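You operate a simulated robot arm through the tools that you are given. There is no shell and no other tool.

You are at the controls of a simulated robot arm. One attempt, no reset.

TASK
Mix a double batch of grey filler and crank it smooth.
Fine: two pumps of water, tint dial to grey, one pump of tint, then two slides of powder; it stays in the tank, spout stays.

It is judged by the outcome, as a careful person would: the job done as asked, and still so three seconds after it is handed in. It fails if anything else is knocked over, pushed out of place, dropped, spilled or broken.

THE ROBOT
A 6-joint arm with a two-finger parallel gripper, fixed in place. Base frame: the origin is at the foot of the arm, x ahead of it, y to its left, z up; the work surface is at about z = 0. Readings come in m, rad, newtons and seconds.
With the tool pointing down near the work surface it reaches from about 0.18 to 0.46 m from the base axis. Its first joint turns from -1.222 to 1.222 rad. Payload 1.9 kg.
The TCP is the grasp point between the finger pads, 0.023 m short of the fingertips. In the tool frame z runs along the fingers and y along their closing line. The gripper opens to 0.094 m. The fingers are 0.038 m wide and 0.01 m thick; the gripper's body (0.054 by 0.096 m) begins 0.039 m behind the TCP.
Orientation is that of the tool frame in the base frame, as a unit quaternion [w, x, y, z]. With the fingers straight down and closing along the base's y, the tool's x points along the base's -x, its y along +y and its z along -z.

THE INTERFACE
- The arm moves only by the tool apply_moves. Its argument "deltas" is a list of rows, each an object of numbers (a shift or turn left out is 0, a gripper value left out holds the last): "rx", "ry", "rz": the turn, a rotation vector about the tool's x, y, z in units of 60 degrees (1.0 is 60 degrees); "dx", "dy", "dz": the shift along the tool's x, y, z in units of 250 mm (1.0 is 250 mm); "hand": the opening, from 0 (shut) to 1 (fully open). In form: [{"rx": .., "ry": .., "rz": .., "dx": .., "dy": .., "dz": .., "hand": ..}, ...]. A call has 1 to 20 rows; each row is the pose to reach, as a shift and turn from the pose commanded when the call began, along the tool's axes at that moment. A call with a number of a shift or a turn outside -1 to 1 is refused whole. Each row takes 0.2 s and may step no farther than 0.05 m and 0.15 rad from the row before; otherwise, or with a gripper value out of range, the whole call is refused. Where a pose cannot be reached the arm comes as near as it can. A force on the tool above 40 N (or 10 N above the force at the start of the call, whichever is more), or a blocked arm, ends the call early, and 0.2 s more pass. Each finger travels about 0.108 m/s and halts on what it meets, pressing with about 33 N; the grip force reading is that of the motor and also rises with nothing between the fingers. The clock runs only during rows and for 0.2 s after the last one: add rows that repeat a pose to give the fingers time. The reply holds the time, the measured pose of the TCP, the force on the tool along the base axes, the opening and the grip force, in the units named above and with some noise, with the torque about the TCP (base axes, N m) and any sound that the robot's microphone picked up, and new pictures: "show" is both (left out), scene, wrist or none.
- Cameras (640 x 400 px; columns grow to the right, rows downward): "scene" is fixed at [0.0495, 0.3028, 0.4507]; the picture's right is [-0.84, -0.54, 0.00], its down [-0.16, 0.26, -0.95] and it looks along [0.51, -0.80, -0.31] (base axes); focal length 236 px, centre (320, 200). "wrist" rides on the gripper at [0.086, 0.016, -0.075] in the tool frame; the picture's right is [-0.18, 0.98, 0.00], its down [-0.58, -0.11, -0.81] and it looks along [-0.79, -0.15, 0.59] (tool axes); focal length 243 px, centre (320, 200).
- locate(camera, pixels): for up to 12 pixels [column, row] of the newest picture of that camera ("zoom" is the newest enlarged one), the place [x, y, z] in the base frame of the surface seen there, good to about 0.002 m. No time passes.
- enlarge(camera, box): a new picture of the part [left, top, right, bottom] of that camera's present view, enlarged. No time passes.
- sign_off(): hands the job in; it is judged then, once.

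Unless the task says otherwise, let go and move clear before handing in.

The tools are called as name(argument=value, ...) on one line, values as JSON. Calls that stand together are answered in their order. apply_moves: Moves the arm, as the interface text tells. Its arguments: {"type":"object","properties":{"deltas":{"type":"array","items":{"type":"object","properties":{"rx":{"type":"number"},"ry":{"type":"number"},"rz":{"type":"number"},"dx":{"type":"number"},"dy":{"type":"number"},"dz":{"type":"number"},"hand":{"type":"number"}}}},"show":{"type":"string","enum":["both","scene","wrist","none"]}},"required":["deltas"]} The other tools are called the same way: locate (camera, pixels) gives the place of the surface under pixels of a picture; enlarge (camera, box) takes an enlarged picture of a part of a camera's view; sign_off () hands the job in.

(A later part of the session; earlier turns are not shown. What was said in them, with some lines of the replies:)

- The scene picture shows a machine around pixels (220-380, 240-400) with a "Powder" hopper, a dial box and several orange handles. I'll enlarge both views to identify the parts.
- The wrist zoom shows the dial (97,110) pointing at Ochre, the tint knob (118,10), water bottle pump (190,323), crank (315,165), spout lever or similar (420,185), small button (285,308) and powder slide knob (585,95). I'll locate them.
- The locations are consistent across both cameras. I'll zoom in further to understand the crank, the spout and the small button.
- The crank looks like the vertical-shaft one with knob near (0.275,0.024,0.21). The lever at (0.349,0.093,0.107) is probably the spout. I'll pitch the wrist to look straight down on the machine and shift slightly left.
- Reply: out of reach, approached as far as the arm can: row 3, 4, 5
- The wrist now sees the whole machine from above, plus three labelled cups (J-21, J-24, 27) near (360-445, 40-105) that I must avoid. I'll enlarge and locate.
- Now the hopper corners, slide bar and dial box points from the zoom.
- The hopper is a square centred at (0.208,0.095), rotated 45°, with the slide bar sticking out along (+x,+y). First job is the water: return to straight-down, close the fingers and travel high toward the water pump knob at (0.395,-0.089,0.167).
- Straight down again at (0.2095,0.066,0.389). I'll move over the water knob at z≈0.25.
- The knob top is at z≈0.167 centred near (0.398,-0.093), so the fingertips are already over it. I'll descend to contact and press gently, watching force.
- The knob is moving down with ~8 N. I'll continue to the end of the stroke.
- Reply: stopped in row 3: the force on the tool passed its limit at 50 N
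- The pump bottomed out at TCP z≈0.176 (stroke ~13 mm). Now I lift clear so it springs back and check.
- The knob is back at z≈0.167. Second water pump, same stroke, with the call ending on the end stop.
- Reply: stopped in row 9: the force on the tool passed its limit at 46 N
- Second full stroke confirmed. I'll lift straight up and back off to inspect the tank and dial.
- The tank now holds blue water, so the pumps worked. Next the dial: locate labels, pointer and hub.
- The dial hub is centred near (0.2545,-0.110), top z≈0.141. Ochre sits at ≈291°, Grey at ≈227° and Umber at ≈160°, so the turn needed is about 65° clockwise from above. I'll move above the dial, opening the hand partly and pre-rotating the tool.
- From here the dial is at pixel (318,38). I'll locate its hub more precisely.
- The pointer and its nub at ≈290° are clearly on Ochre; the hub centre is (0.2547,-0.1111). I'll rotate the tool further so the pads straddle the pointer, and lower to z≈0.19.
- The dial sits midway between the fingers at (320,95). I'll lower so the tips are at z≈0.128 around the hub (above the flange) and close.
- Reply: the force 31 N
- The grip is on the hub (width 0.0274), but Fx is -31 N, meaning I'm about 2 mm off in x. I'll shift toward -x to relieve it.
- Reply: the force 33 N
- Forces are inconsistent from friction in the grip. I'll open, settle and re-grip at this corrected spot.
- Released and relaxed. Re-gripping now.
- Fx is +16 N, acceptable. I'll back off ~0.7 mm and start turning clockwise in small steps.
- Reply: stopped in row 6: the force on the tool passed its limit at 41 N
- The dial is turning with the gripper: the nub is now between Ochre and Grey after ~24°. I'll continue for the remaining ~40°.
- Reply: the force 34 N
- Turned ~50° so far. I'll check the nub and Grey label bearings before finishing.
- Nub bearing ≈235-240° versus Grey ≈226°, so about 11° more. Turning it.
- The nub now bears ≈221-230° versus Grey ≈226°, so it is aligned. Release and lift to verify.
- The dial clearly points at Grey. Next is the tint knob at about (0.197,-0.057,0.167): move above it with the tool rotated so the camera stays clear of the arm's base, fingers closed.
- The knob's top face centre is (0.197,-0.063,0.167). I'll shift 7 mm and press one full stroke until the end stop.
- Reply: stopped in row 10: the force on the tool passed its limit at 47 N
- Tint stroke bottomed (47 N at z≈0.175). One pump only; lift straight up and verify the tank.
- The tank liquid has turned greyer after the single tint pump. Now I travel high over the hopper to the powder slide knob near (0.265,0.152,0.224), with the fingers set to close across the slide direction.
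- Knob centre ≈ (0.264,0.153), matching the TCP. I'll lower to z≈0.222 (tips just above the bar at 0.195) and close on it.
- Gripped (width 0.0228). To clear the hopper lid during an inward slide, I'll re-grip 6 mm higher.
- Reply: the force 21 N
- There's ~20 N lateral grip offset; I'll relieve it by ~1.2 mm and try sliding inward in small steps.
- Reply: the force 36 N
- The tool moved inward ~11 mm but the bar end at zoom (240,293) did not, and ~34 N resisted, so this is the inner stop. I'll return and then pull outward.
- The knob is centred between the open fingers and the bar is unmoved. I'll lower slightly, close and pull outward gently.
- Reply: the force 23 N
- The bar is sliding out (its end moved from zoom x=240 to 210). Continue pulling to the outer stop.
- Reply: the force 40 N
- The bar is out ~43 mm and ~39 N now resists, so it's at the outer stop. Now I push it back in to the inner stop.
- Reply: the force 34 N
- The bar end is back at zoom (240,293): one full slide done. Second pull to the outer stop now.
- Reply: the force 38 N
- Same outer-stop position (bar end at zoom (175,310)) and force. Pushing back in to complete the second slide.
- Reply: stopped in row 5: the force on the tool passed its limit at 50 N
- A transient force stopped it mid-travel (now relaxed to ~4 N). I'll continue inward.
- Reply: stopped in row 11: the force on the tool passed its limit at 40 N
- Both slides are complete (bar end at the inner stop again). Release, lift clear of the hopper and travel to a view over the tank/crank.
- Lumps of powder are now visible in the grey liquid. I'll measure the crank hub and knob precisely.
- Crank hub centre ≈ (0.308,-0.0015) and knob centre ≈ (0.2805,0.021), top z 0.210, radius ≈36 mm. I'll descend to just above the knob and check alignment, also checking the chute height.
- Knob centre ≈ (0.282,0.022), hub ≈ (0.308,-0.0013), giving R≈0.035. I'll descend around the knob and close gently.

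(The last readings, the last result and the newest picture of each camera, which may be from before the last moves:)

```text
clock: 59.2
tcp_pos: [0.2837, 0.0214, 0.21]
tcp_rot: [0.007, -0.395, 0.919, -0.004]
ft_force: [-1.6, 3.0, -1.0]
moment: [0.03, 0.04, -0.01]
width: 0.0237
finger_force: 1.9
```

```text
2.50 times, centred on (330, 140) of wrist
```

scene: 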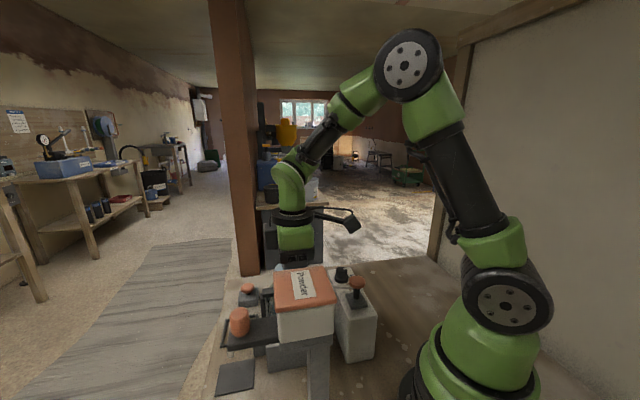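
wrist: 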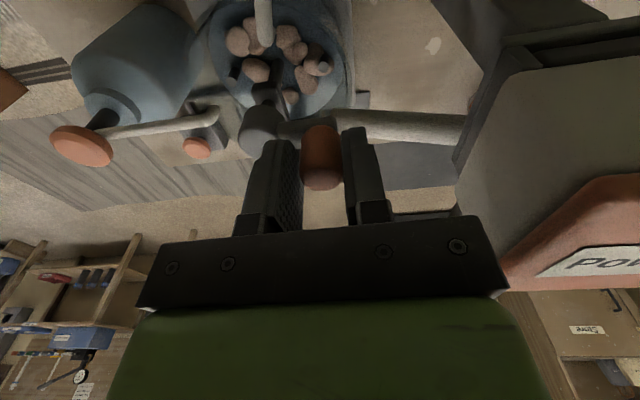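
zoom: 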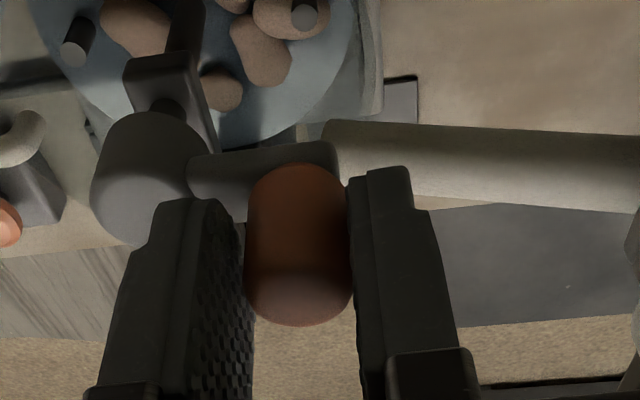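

The knob is lightly held (width 0.0237). I'll test a small clockwise arc of 40° about the hub with a slightly firmer grip and watch forces.

apply_moves(deltas=[{"hand": 0.225}, {"hand": 0.225}, {"dx": -0.0243, "dy": -0.0021, "hand": 0.225}, {"dx": -0.0479, "dy": -0.0084, "hand": 0.225}, {"dx": -0.07, "dy": -0.0188, "hand": 0.225}, {"dx": -0.09, "dy": -0.0328, "hand": 0.225}])

enlarge(camera="wrist", box=[200, 0, 440, 220])

```text
clock: 60.6
tcp_pos: [0.3047, 0.0317, 0.2107]
tcp_rot: [0.008, -0.395, 0.919, -0.003]
ft_force: [-0.1, -0.5, 0.6]
moment: [0.04, 0.0, 0.01]
width: 0.0221
finger_force: 1.2
```

scene: 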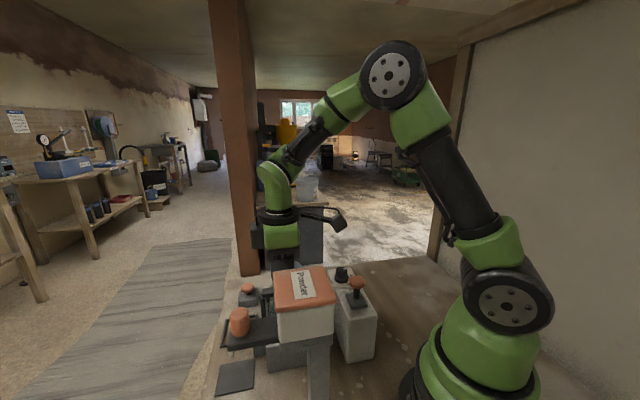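
wrist: 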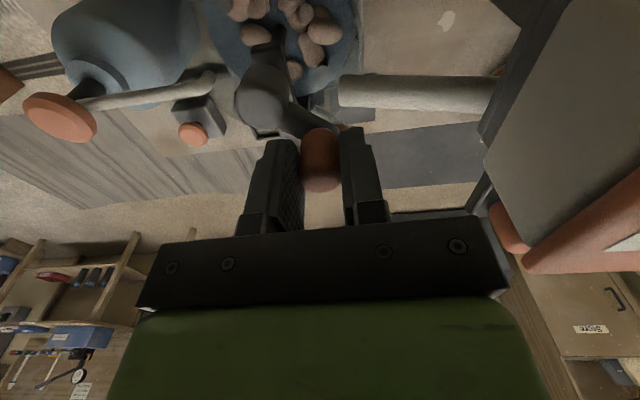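

```text
1.82 times, centred on (320, 110) of wrist
```

zoom: 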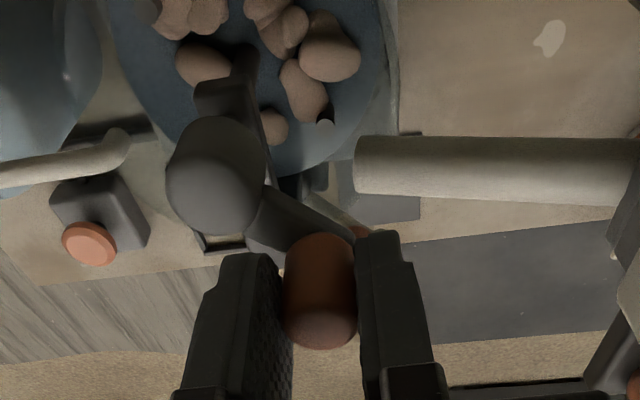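

The crank turned freely (arm rotated ~40°, ~1 N). I'll crank on clockwise for 300° with a slightly firmer hold.

apply_moves(deltas=[{"dx": -0.0247, "dy": -0.0269, "hand": 0.215}, {"dx": -0.0416, "dy": -0.0594}, {"dx": -0.0495, "dy": -0.095}, {"dx": -0.0479, "dy": -0.1315}, {"dx": -0.0369, "dy": -0.1664}, {"dx": -0.0172, "dy": -0.1972}, {"dx": 0.0097, "dy": -0.2219}, {"dx": 0.0421, "dy": -0.2388}, {"dx": 0.0778, "dy": -0.2467}, {"dx": 0.1143, "dy": -0.2451}, {"dx": 0.1492, "dy": -0.2341}, {"dx": 0.18, "dy": -0.2145}, {"dx": 0.2047, "dy": -0.1875}, {"dx": 0.2216, "dy": -0.1551}, {"dx": 0.2295, "dy": -0.1194}, {"dx": 0.2279, "dy": -0.0829}, {"dx": 0.2169, "dy": -0.0481}, {"dx": 0.1972, "dy": -0.0172}, {"dx": 0.1703, "dy": 0.0074}, {"dx": 0.1379, "dy": 0.0243}])

enlarge(camera="wrist", box=[200, 0, 440, 220])

```text
clock: 64.8
tcp_pos: [0.2747, 0.0115, 0.2105]
tcp_rot: [0.008, -0.396, 0.918, -0.003]
ft_force: [-3.5, 1.5, -34.0]
moment: [0.37, 0.45, 0.01]
width: 0.0212
finger_force: 45.1
```

scene: 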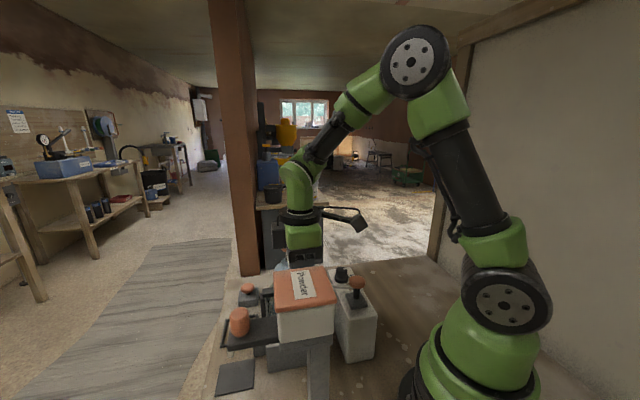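
wrist: 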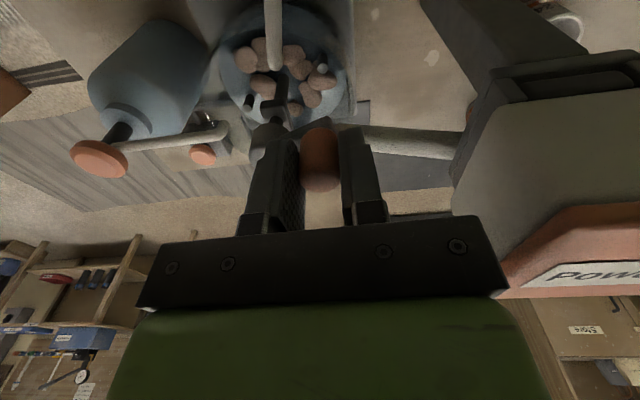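

```text
1.82 times, centred on (320, 110) of wrist
```

zoom: 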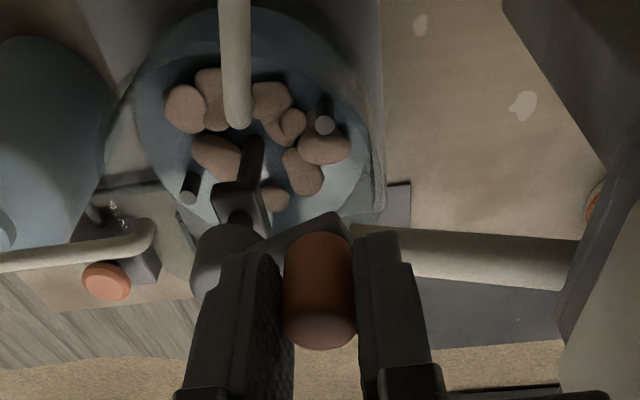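

Nearly a full turn is done, but the grip rose to 45 N with -34 N vertical load, so I'll relax the hold slightly and run a full revolution (20 rows returning to the same point).

apply_moves(deltas=[{"dx": -0.043, "dy": 0.0084, "hand": 0.228}, {"dx": -0.0865, "dy": 0.003}, {"dx": -0.1262, "dy": -0.0155}, {"dx": -0.1582, "dy": -0.0454}, {"dx": -0.1794, "dy": -0.0837}, {"dx": -0.1878, "dy": -0.1267}, {"dx": -0.1825, "dy": -0.1701}, {"dx": -0.1639, "dy": -0.2098}, {"dx": -0.1341, "dy": -0.2419}, {"dx": -0.0958, "dy": -0.2631}, {"dx": -0.0528, "dy": -0.2715}, {"dx": -0.0093, "dy": -0.2661}, {"dx": 0.0304, "dy": -0.2476}, {"dx": 0.0624, "dy": -0.2178}, {"dx": 0.0837, "dy": -0.1794}, {"dx": 0.092, "dy": -0.1364}, {"dx": 0.0867, "dy": -0.093}, {"dx": 0.0682, "dy": -0.0533}, {"dx": 0.0383, "dy": -0.0212}, {"dx": 0, "dy": 0}], show="wrist")

enlarge(camera="wrist", box=[200, 0, 440, 220])

```text
clock: 69.0
tcp_pos: [0.2743, 0.0106, 0.2101]
tcp_rot: [0.008, -0.395, 0.919, -0.002]
ft_force: [1.3, -1.0, 0.5]
moment: [0.04, -0.01, 0.0]
width: 0.0217
finger_force: 0.9
```

wrist: 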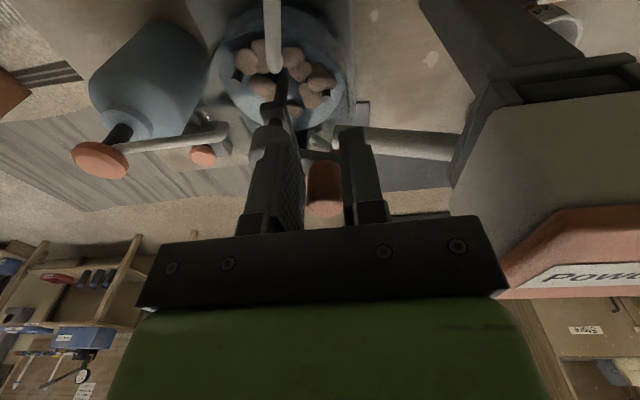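

```text
1.82 times, centred on (320, 110) of wrist
```

zoom: 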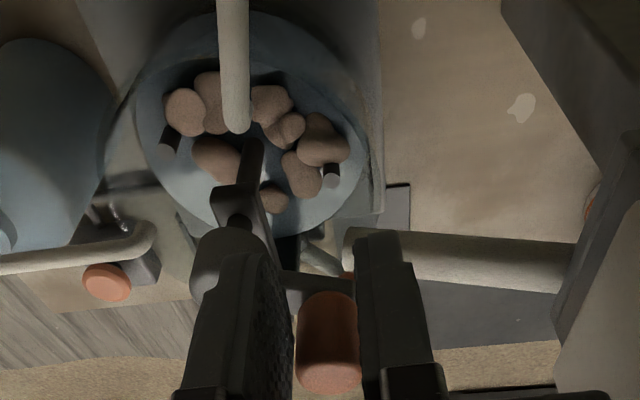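

The knob slipped toward the far edge of the pads with the lighter hold. I'll open, locate the knob and re-grip firmly.

apply_moves(deltas=[{"hand": 0.45}, {"hand": 0.45}], show="wrist")

enlarge(camera="wrist", box=[220, 60, 440, 220])

```text
clock: 69.6
tcp_pos: [0.2743, 0.0107, 0.2107]
tcp_rot: [0.008, -0.395, 0.919, -0.003]
ft_force: [-0.3, 0.3, 0.3]
moment: [0.01, -0.03, 0.02]
width: 0.0422
finger_force: 0.0
```

wrist: 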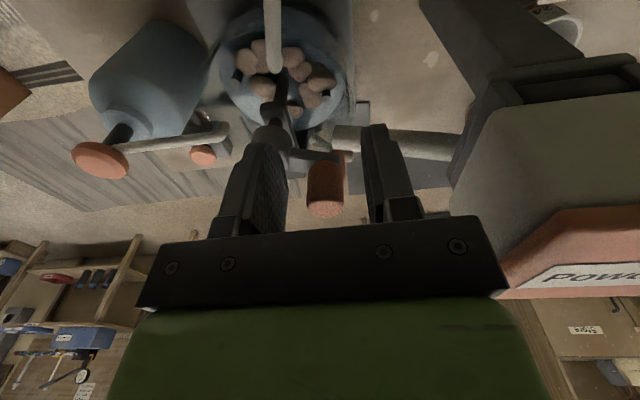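

```text
2.50 times, centred on (330, 140) of wrist
```

zoom: 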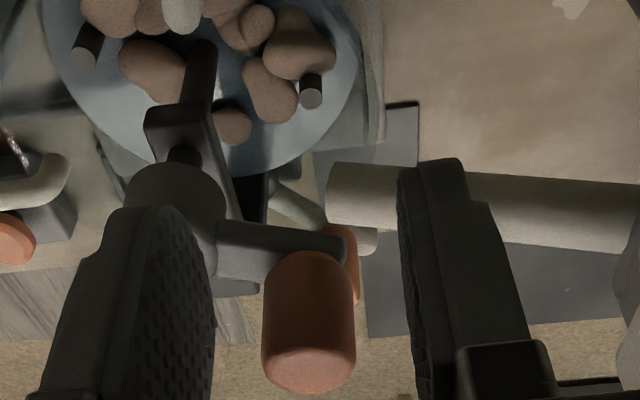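

locate(camera="zoom", pixels=[[310, 370], [285, 370], [335, 370], [310, 352], [310, 388], [310, 320], [285, 245], [180, 210]])

```text
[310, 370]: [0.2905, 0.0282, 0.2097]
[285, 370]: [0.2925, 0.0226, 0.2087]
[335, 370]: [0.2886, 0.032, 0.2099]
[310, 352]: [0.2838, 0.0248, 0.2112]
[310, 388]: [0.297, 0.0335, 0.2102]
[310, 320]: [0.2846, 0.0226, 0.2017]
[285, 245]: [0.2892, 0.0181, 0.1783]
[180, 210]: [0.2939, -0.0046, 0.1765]
```

The knob is now at (0.2905,0.0288), R≈0.035 from the hub. I'll recentre on it and grip firmly.

apply_moves(deltas=[{"dx": -0.031, "dy": 0.001}, {"dx": -0.062, "dy": 0.002}, {"dx": -0.093, "dy": 0.0026}, {"dx": -0.093, "dy": 0.0026}, {"dx": -0.093, "dy": 0.0026, "hand": 0.19}, {"dx": -0.093, "dy": 0.0026, "hand": 0.19}, {"dx": -0.093, "dy": 0.0026, "hand": 0.19}], show="wrist")

enlarge(camera="wrist", box=[220, 60, 440, 220])

```text
clock: 71.2
tcp_pos: [0.2909, 0.0279, 0.211]
tcp_rot: [0.009, -0.396, 0.918, -0.004]
ft_force: [4.2, -7.0, 1.4]
moment: [0.33, 0.33, 0.0]
width: 0.0213
finger_force: 45.1
```

wrist: 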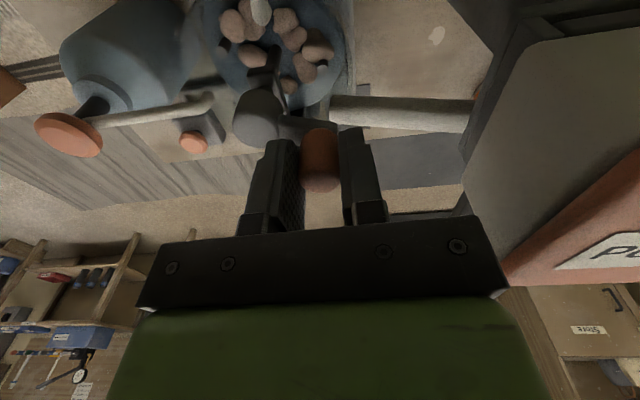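

```text
2.50 times, centred on (330, 140) of wrist
```

zoom: 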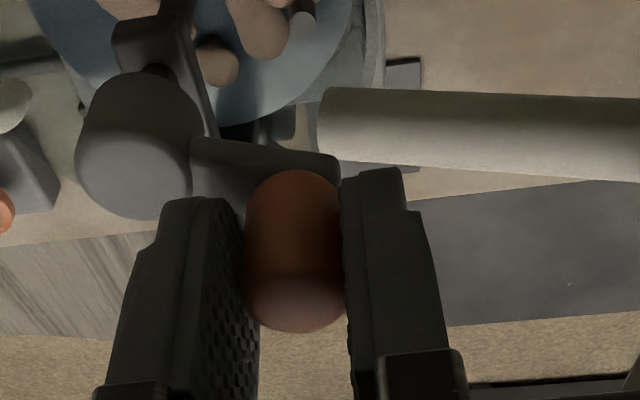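

Firm and well centred now, forces low. Full clockwise revolution about the hub.

apply_moves(deltas=[{"dx": -0.0397, "dy": -0.0185}, {"dx": -0.0717, "dy": -0.0484}, {"dx": -0.0929, "dy": -0.0867}, {"dx": -0.1013, "dy": -0.1297}, {"dx": -0.096, "dy": -0.1731}, {"dx": -0.0774, "dy": -0.2128}, {"dx": -0.0476, "dy": -0.2449}, {"dx": -0.0093, "dy": -0.2661}, {"dx": 0.0337, "dy": -0.2745}, {"dx": 0.0772, "dy": -0.2691}, {"dx": 0.1169, "dy": -0.2506}, {"dx": 0.1489, "dy": -0.2208}, {"dx": 0.1702, "dy": -0.1824}, {"dx": 0.1785, "dy": -0.1394}, {"dx": 0.1732, "dy": -0.096}, {"dx": 0.1547, "dy": -0.0563}, {"dx": 0.1248, "dy": -0.0242}, {"dx": 0.0865, "dy": -0.003}, {"dx": 0.0435, "dy": 0.0054}, {"dx": 0, "dy": 0}], show="wrist")

enlarge(camera="wrist", box=[200, 0, 440, 220])

```text
clock: 75.1
tcp_pos: [0.2797, 0.0165, 0.2101]
tcp_rot: [0.007, -0.395, 0.919, -0.002]
ft_force: [-0.6, 0.9, 3.3]
moment: [0.25, 0.25, 0.04]
width: 0.0214
finger_force: 45.1
stopped in row 19: the force on the tool passed its limit at 43 N (the readings are from after the stop); the commanded pose is now the measured one
```

wrist: 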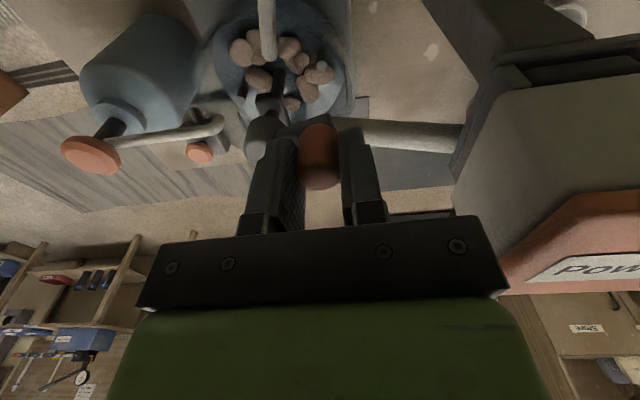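

```text
1.82 times, centred on (320, 110) of wrist
```

zoom: 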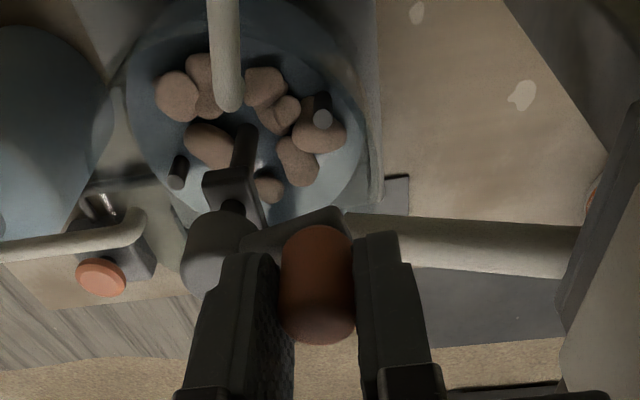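

One more revolution nearly completed before a 43 N stop; my circle is slightly off. I'll do a half turn to the far side and measure the knob there to refine the circle.

apply_moves(deltas=[{"dx": -0.0472, "dy": 0.0008}, {"dx": -0.0919, "dy": -0.0146}, {"dx": -0.1286, "dy": -0.0443}, {"dx": -0.1529, "dy": -0.0848}, {"dx": -0.1619, "dy": -0.1311}, {"dx": -0.1545, "dy": -0.1778}, {"dx": -0.1316, "dy": -0.2191}, {"dx": -0.096, "dy": -0.2501}, {"dx": -0.0519, "dy": -0.267}, {"dx": -0.0519, "dy": -0.267}], show="none")

apply_moves(deltas=[{"hand": 0.4}, {"hand": 0.4}], show="wrist")

enlarge(camera="wrist", box=[200, 0, 440, 220])

```text
clock: 76.8
tcp_pos: [0.3405, -0.0001, 0.212]
tcp_rot: [0.009, -0.394, 0.919, -0.004]
ft_force: [4.3, -0.2, -2.3]
moment: [0.12, 0.5, 0.0]
width: 0.0213
finger_force: 45.2
stopped in row 8: the force on the tool passed its limit at 40 N (the readings are from after the stop); the commanded pose is now the measured one
```

```text
clock: 77.4
tcp_pos: [0.3413, -0.0001, 0.2109]
tcp_rot: [0.009, -0.395, 0.918, -0.004]
ft_force: [0.3, -0.3, -0.4]
moment: [0.03, 0.01, 0.0]
width: 0.0376
finger_force: 0.0
```

wrist: 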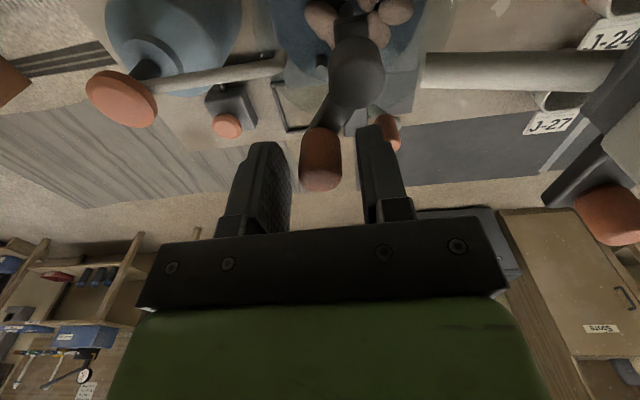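

```text
1.82 times, centred on (320, 110) of wrist
```

zoom: 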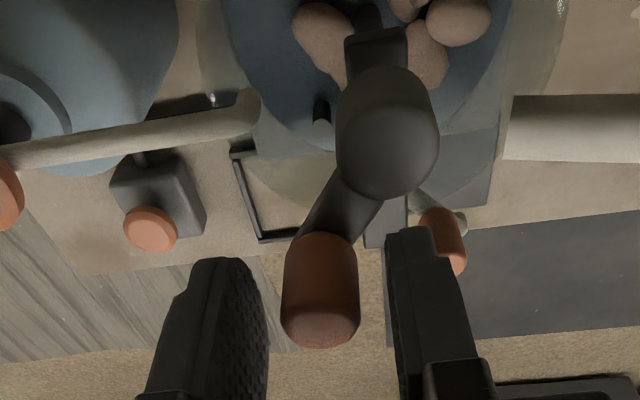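

locate(camera="zoom", pixels=[[321, 328], [300, 325], [342, 325], [321, 312], [321, 340], [388, 165], [388, 185], [350, 150], [425, 150]])

```text
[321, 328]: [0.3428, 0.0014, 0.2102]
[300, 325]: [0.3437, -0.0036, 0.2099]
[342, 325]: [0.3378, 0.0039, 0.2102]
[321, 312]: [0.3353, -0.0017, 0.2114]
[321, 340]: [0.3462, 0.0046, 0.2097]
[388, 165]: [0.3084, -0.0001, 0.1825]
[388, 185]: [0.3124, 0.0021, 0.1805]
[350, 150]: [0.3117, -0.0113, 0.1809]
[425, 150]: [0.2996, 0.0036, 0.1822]
```

All TCP samples fit a circle centred (0.308,-0.001) with R≈0.0333 (I had used 0.035). I'll re-grip and run a full revolution on the corrected circle.

apply_moves(deltas=[{"hand": 0.19}, {"hand": 0.19}, {"hand": 0.19}], show="none")

apply_moves(deltas=[{"dx": 0.0337, "dy": -0.0245}, {"dx": 0.0732, "dy": -0.0373}, {"dx": 0.1148, "dy": -0.0373}, {"dx": 0.1544, "dy": -0.0245}, {"dx": 0.1881, "dy": 0}, {"dx": 0.2125, "dy": 0.0337}, {"dx": 0.2254, "dy": 0.0732}, {"dx": 0.2254, "dy": 0.1148}, {"dx": 0.2125, "dy": 0.1544}, {"dx": 0.1881, "dy": 0.1881}, {"dx": 0.1544, "dy": 0.2125}, {"dx": 0.1148, "dy": 0.2254}, {"dx": 0.0732, "dy": 0.2254}, {"dx": 0.0337, "dy": 0.2125}, {"dx": 0, "dy": 0.1881}, {"dx": -0.0245, "dy": 0.1544}, {"dx": -0.0373, "dy": 0.1148}, {"dx": -0.0373, "dy": 0.0732}, {"dx": -0.0245, "dy": 0.0337}, {"dx": 0, "dy": 0}], show="wrist")

enlarge(camera="wrist", box=[200, 0, 440, 220])

```text
clock: 78.2
tcp_pos: [0.3413, 0.0009, 0.211]
tcp_rot: [0.01, -0.395, 0.919, -0.002]
ft_force: [2.3, 1.0, 1.1]
moment: [0.27, 0.56, 0.02]
width: 0.021
finger_force: 45.4
```

```text
clock: 78.9
tcp_pos: [0.3367, -0.0246, 0.2118]
tcp_rot: [0.011, -0.396, 0.918, -0.007]
ft_force: [3.2, -2.9, -0.9]
moment: [0.58, 0.63, 0.0]
width: 0.0216
finger_force: 44.7
stopped in row 3: the force on the tool passed its limit at 45 N (the readings are from after the stop); the commanded pose is now the measured one
```

wrist: 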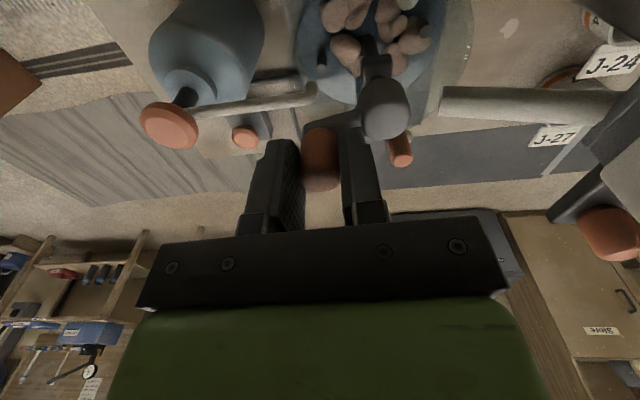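

```text
1.82 times, centred on (320, 110) of wrist
```

zoom: 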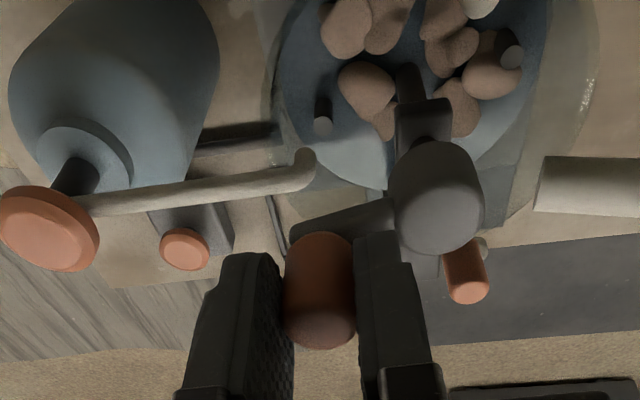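

The actual angle and position suggest the centre is nearer (0.3065,-0.004) with R≈0.036. I'll locate the hub and knob again from this view.

locate(camera="zoom", pixels=[[320, 330], [320, 315], [320, 343], [298, 325], [343, 325], [437, 215], [437, 235], [437, 250], [395, 205], [480, 205]])

```text
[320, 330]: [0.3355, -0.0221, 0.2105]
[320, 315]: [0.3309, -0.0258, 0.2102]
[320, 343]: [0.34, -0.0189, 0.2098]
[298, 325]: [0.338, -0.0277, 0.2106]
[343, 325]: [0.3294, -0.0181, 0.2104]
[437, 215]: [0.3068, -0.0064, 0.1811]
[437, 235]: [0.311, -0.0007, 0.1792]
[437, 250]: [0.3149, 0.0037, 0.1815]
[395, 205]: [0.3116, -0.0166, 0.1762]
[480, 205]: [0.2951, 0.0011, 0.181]
```

Rigid gripping makes small circle errors costly. A closed-finger pusher trailing the knob avoids that, so I'll release, lift, close the fingers and set them down behind the knob on its circle.

apply_moves(deltas=[{"hand": 0.45}, {"hand": 0.45}, {"dz": -0.08, "hand": 0.45}, {"dz": -0.18, "hand": 0.45}, {"dz": -0.18, "hand": 0}, {"dx": -0.06, "dy": 0.05, "dz": -0.18, "hand": 0}, {"dx": -0.1156, "dy": 0.1035, "dz": -0.18, "hand": 0}, {"dx": -0.1156, "dy": 0.1035, "dz": -0.18, "hand": 0}])

enlarge(camera="wrist", box=[200, 0, 440, 220])

```text
clock: 80.7
tcp_pos: [0.3378, 0.0158, 0.2557]
tcp_rot: [0.012, -0.396, 0.918, -0.007]
ft_force: [-0.8, -0.7, -0.6]
moment: [-0.06, -0.02, 0.0]
width: 0.0
finger_force: 32.5
```

scene: 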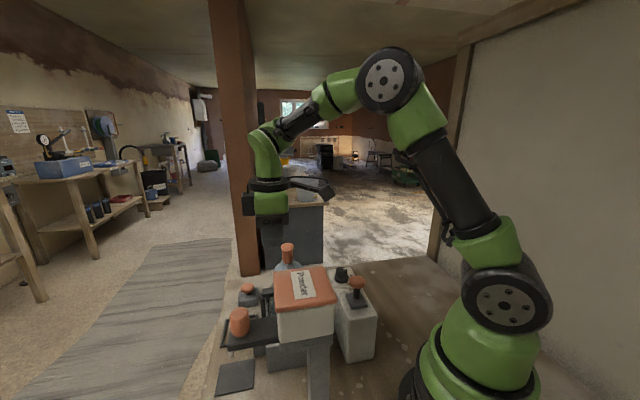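
wrist: 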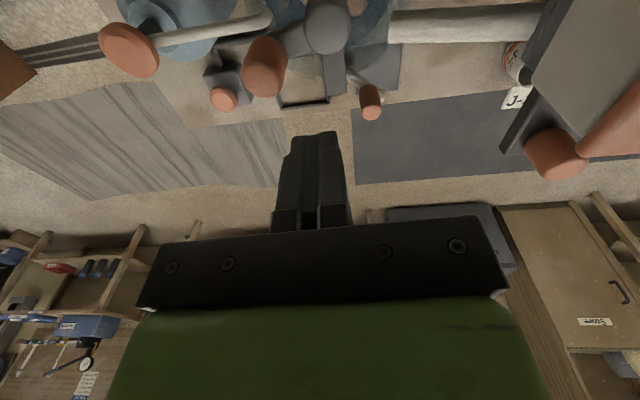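

```text
1.82 times, centred on (320, 110) of wrist
```

zoom: 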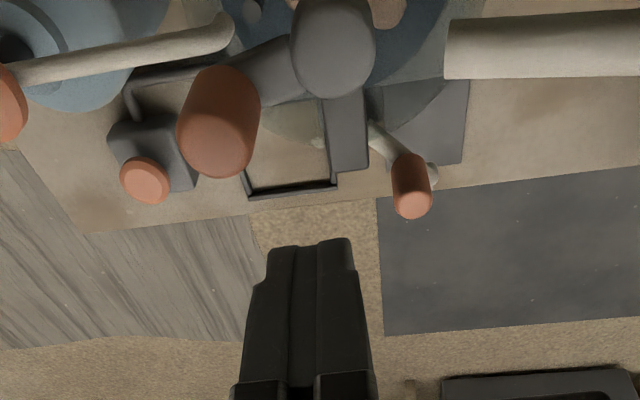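

The knob and hub are clearly visible now; I'll locate both before descending.

locate(camera="zoom", pixels=[[217, 145], [217, 165], [217, 125], [190, 145], [245, 145], [334, 65], [334, 85], [334, 45], [300, 55], [370, 55], [270, 75]])

```text
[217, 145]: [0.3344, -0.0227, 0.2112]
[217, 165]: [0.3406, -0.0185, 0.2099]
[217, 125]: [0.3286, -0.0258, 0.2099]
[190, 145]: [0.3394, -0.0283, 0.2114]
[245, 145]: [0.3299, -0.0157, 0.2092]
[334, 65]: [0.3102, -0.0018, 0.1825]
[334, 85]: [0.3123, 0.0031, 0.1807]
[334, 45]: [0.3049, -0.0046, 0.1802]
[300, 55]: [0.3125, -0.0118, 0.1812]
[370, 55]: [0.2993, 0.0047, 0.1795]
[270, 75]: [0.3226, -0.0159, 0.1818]
```

Hub ≈ (0.307,-0.003), knob ≈ (0.3345,-0.022). Fingers are 38 mm behind it; I'll descend and push a full revolution clockwise.

apply_moves(deltas=[{"dz": 0.06}, {"dz": 0.12}, {"dz": 0.177}, {"dz": 0.177}], show="none")

apply_moves(deltas=[{"dx": 0.0199, "dy": -0.039}, {"dx": 0.0509, "dy": -0.07}, {"dx": 0.0899, "dy": -0.0899}, {"dx": 0.1332, "dy": -0.0967}, {"dx": 0.1764, "dy": -0.0899}, {"dx": 0.2154, "dy": -0.07}])

enlarge(camera="wrist", box=[200, 0, 440, 220])

```text
clock: 81.7
tcp_pos: [0.3386, 0.0144, 0.212]
tcp_rot: [0.012, -0.395, 0.918, -0.007]
ft_force: [-0.5, 0.1, -0.5]
moment: [-0.01, 0.02, -0.04]
width: 0.0002
finger_force: 32.9
```

```text
clock: 83.1
tcp_pos: [0.3131, -0.0364, 0.2126]
tcp_rot: [0.012, -0.396, 0.918, -0.008]
ft_force: [3.0, 5.4, 12.6]
moment: [-0.06, 0.28, -0.09]
width: 0.0
finger_force: 33.6
```

scene: 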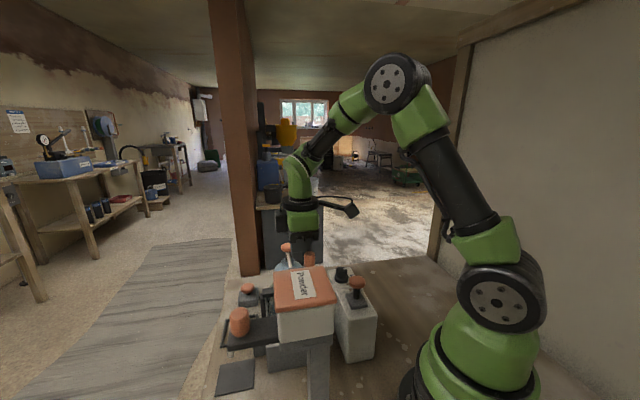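
wrist: 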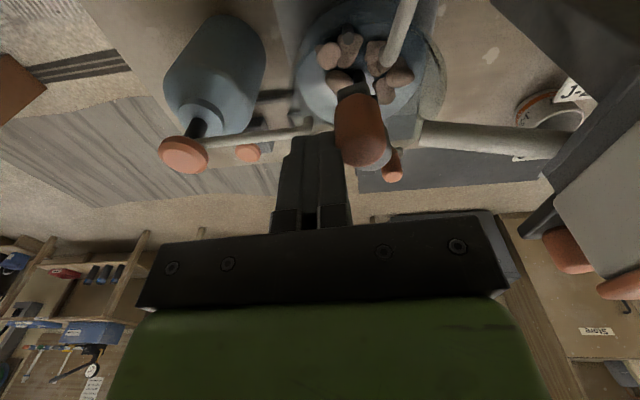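

```text
1.82 times, centred on (320, 110) of wrist
```

zoom: 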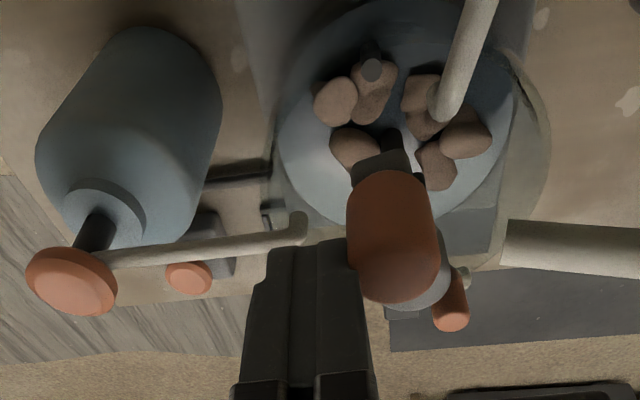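

The pusher works: the knob is moving ahead of the fingers with only ~6 N, and the paddle turned. I'll do a full revolution this way.

apply_moves(deltas=[{"dx": 0.031, "dy": 0.031}, {"dx": 0.0509, "dy": 0.07}, {"dx": 0.0578, "dy": 0.1133}, {"dx": 0.0509, "dy": 0.1565}, {"dx": 0.031, "dy": 0.1956}, {"dx": 0, "dy": 0.2265}, {"dx": -0.039, "dy": 0.2464}, {"dx": -0.0822, "dy": 0.2533}, {"dx": -0.1255, "dy": 0.2464}, {"dx": -0.1645, "dy": 0.2265}, {"dx": -0.1955, "dy": 0.1956}, {"dx": -0.2154, "dy": 0.1565}, {"dx": -0.2222, "dy": 0.1133}, {"dx": -0.2154, "dy": 0.07}, {"dx": -0.1955, "dy": 0.031}, {"dx": -0.1645, "dy": 0}, {"dx": -0.1255, "dy": -0.0199}, {"dx": -0.0822, "dy": -0.0267}, {"dx": -0.039, "dy": -0.0199}, {"dx": 0, "dy": 0}], show="wrist")

enlarge(camera="wrist", box=[200, 0, 440, 220])

```text
clock: 84.7
tcp_pos: [0.2748, 0.0074, 0.2107]
tcp_rot: [0.013, -0.395, 0.918, -0.008]
ft_force: [0.6, 0.7, -0.1]
moment: [-0.03, 0.0, 0.0]
width: 0.0001
finger_force: 33.0
stopped in row 7: the force on the tool passed its limit at 42 N (the readings are from after the stop); the commanded pose is now the measured one
```

wrist: 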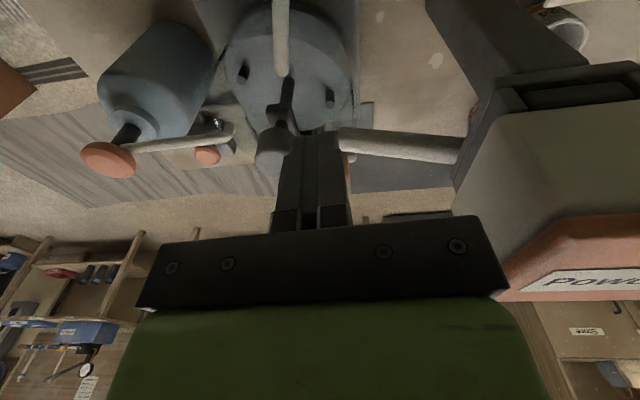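

```text
1.82 times, centred on (320, 110) of wrist
```

zoom: 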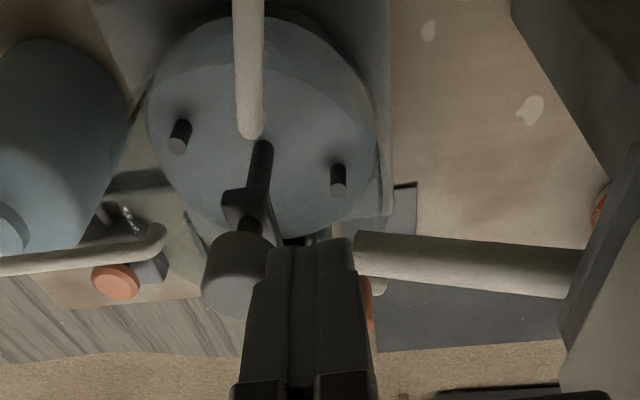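

The lumps are gone: the tank now shows an even grey surface. The push ended with a 42 N contact, so I'll lift straight up and inspect everything.

apply_moves(deltas=[{"dz": -0.04}, {"dz": -0.1}, {"dz": -0.2}, {"dz": -0.32}, {"dz": -0.44}, {"dz": -0.56}, {"dz": -0.65}, {"dz": -0.65}])

enlarge(camera="wrist", box=[180, 0, 460, 170])

enlarge(camera="scene", box=[200, 225, 400, 400])

```text
clock: 86.5
tcp_pos: [0.269, 0.0073, 0.3749]
tcp_rot: [0.014, -0.395, 0.919, -0.008]
ft_force: [0.2, -0.1, -0.3]
moment: [-0.01, -0.01, -0.03]
width: 0.0
finger_force: 32.7
```

scene: 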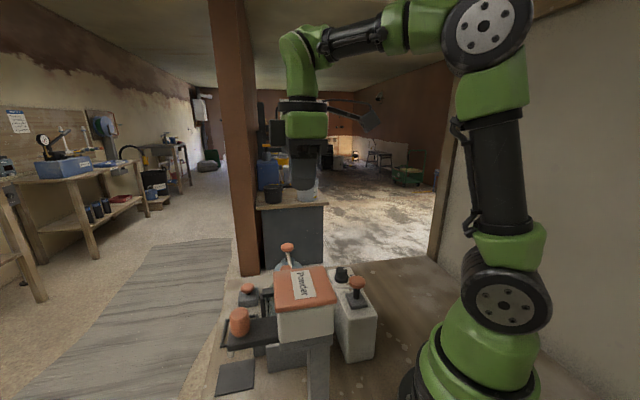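
wrist: 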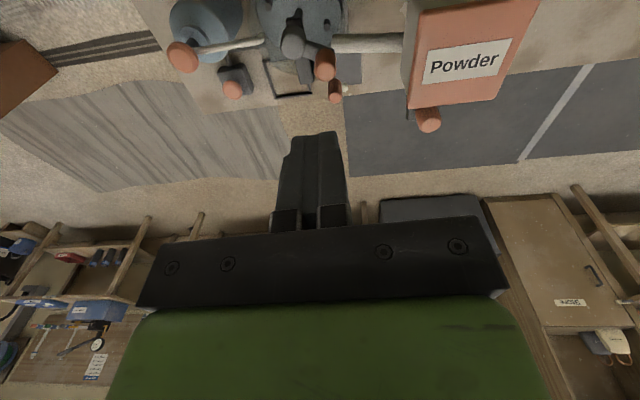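

```text
2.29 times, centred on (320, 85) of wrist
```

zoom: 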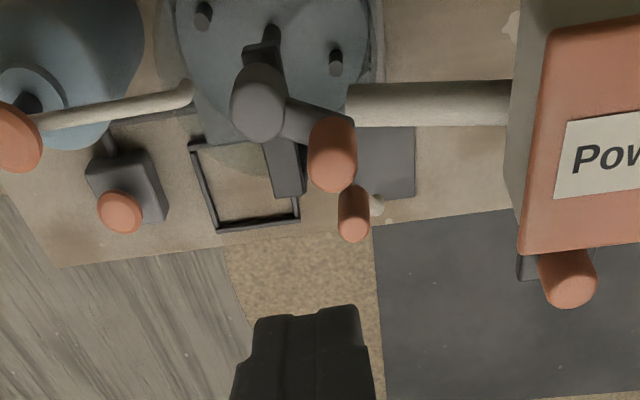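

```text
2.29 times, centred on (300, 312) of scene
```

zoom: 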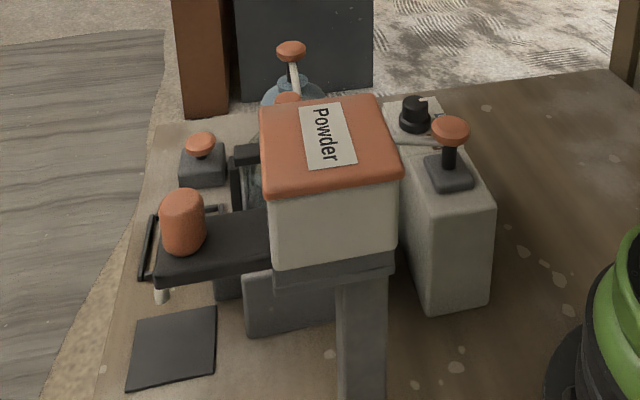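

Everything looks intact. I'll back away for a clear view of the tank interior and verify the dial and spout are unchanged.

apply_moves(deltas=[{"dx": 0.1}, {"dx": 0.2}, {"dx": 0.3, "dy": 0.02}, {"dx": 0.33, "dy": 0.02}, {"dx": 0.33, "dy": 0.02}])

enlarge(camera="wrist", box=[180, 0, 460, 170])

enlarge(camera="wrist", box=[240, 50, 390, 150])

```text
clock: 87.7
tcp_pos: [0.2081, -0.051, 0.3734]
tcp_rot: [0.014, -0.396, 0.918, -0.008]
ft_force: [-0.6, 0.5, -0.5]
moment: [-0.01, 0.0, -0.01]
width: 0.0
finger_force: 33.3
```

scene: 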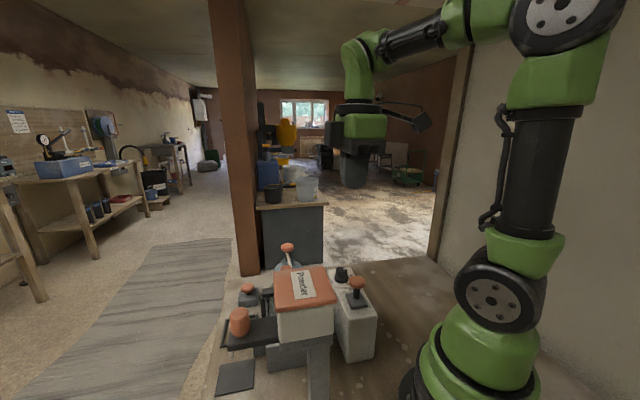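
wrist: 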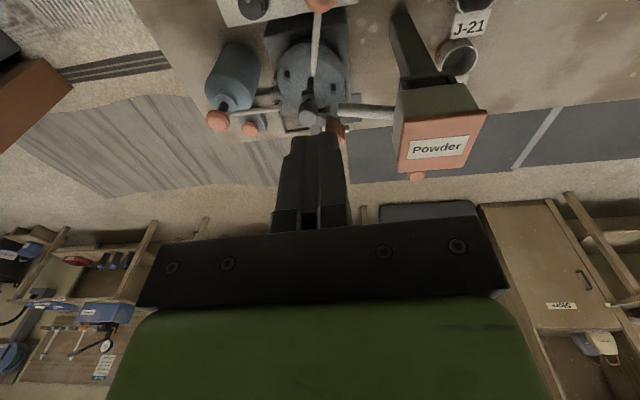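

```text
2.29 times, centred on (320, 85) of wrist
```

zoom: 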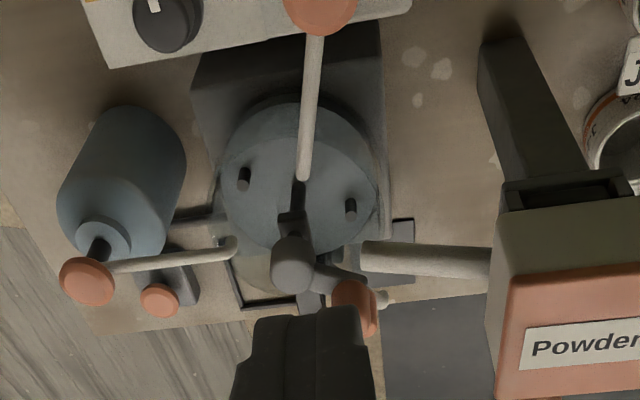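

```text
4.00 times, centred on (315, 100) of wrist
```

zoom: 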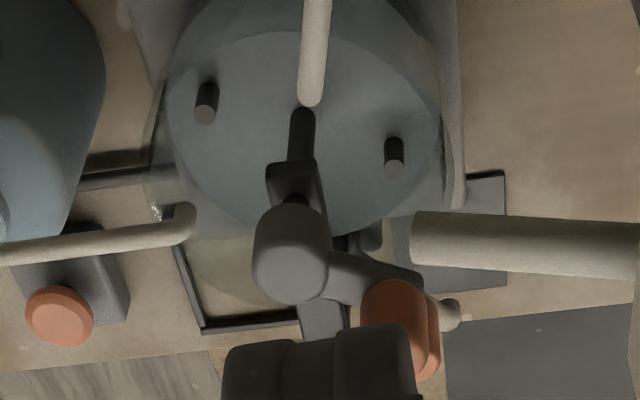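

The tank holds an even grey mix with no lumps, around zoom pixel (300,130). The dial is on Grey, the spout lever hasn't moved, nothing is spilled, and the arm is clear. Handing in.

sign_off()

```text
The job is handed in.
```

The double batch of grey filler is mixed and cranked smooth. It's still in the tank, and I didn't touch the spout. I've handed the job in.

- **Water:** two full pumps.
- **Tint:** I turned the dial from Ochre to Grey, then gave one full pump.
- **Powder:** two full slides, out to the stop and back in each time. Before the first one I briefly pushed the slide the wrong way, against its inner stop; it didn't move.
- **Crank:** about three clockwise turns in total. The lumps disappeared and the surface is an even grey. Gripping the crank knob slipped or hit the force limit several times, so I finished by pushing it with the fingers closed.

In the last pictures nothing was spilled, knocked over or moved, and the arm was clear of the machine.
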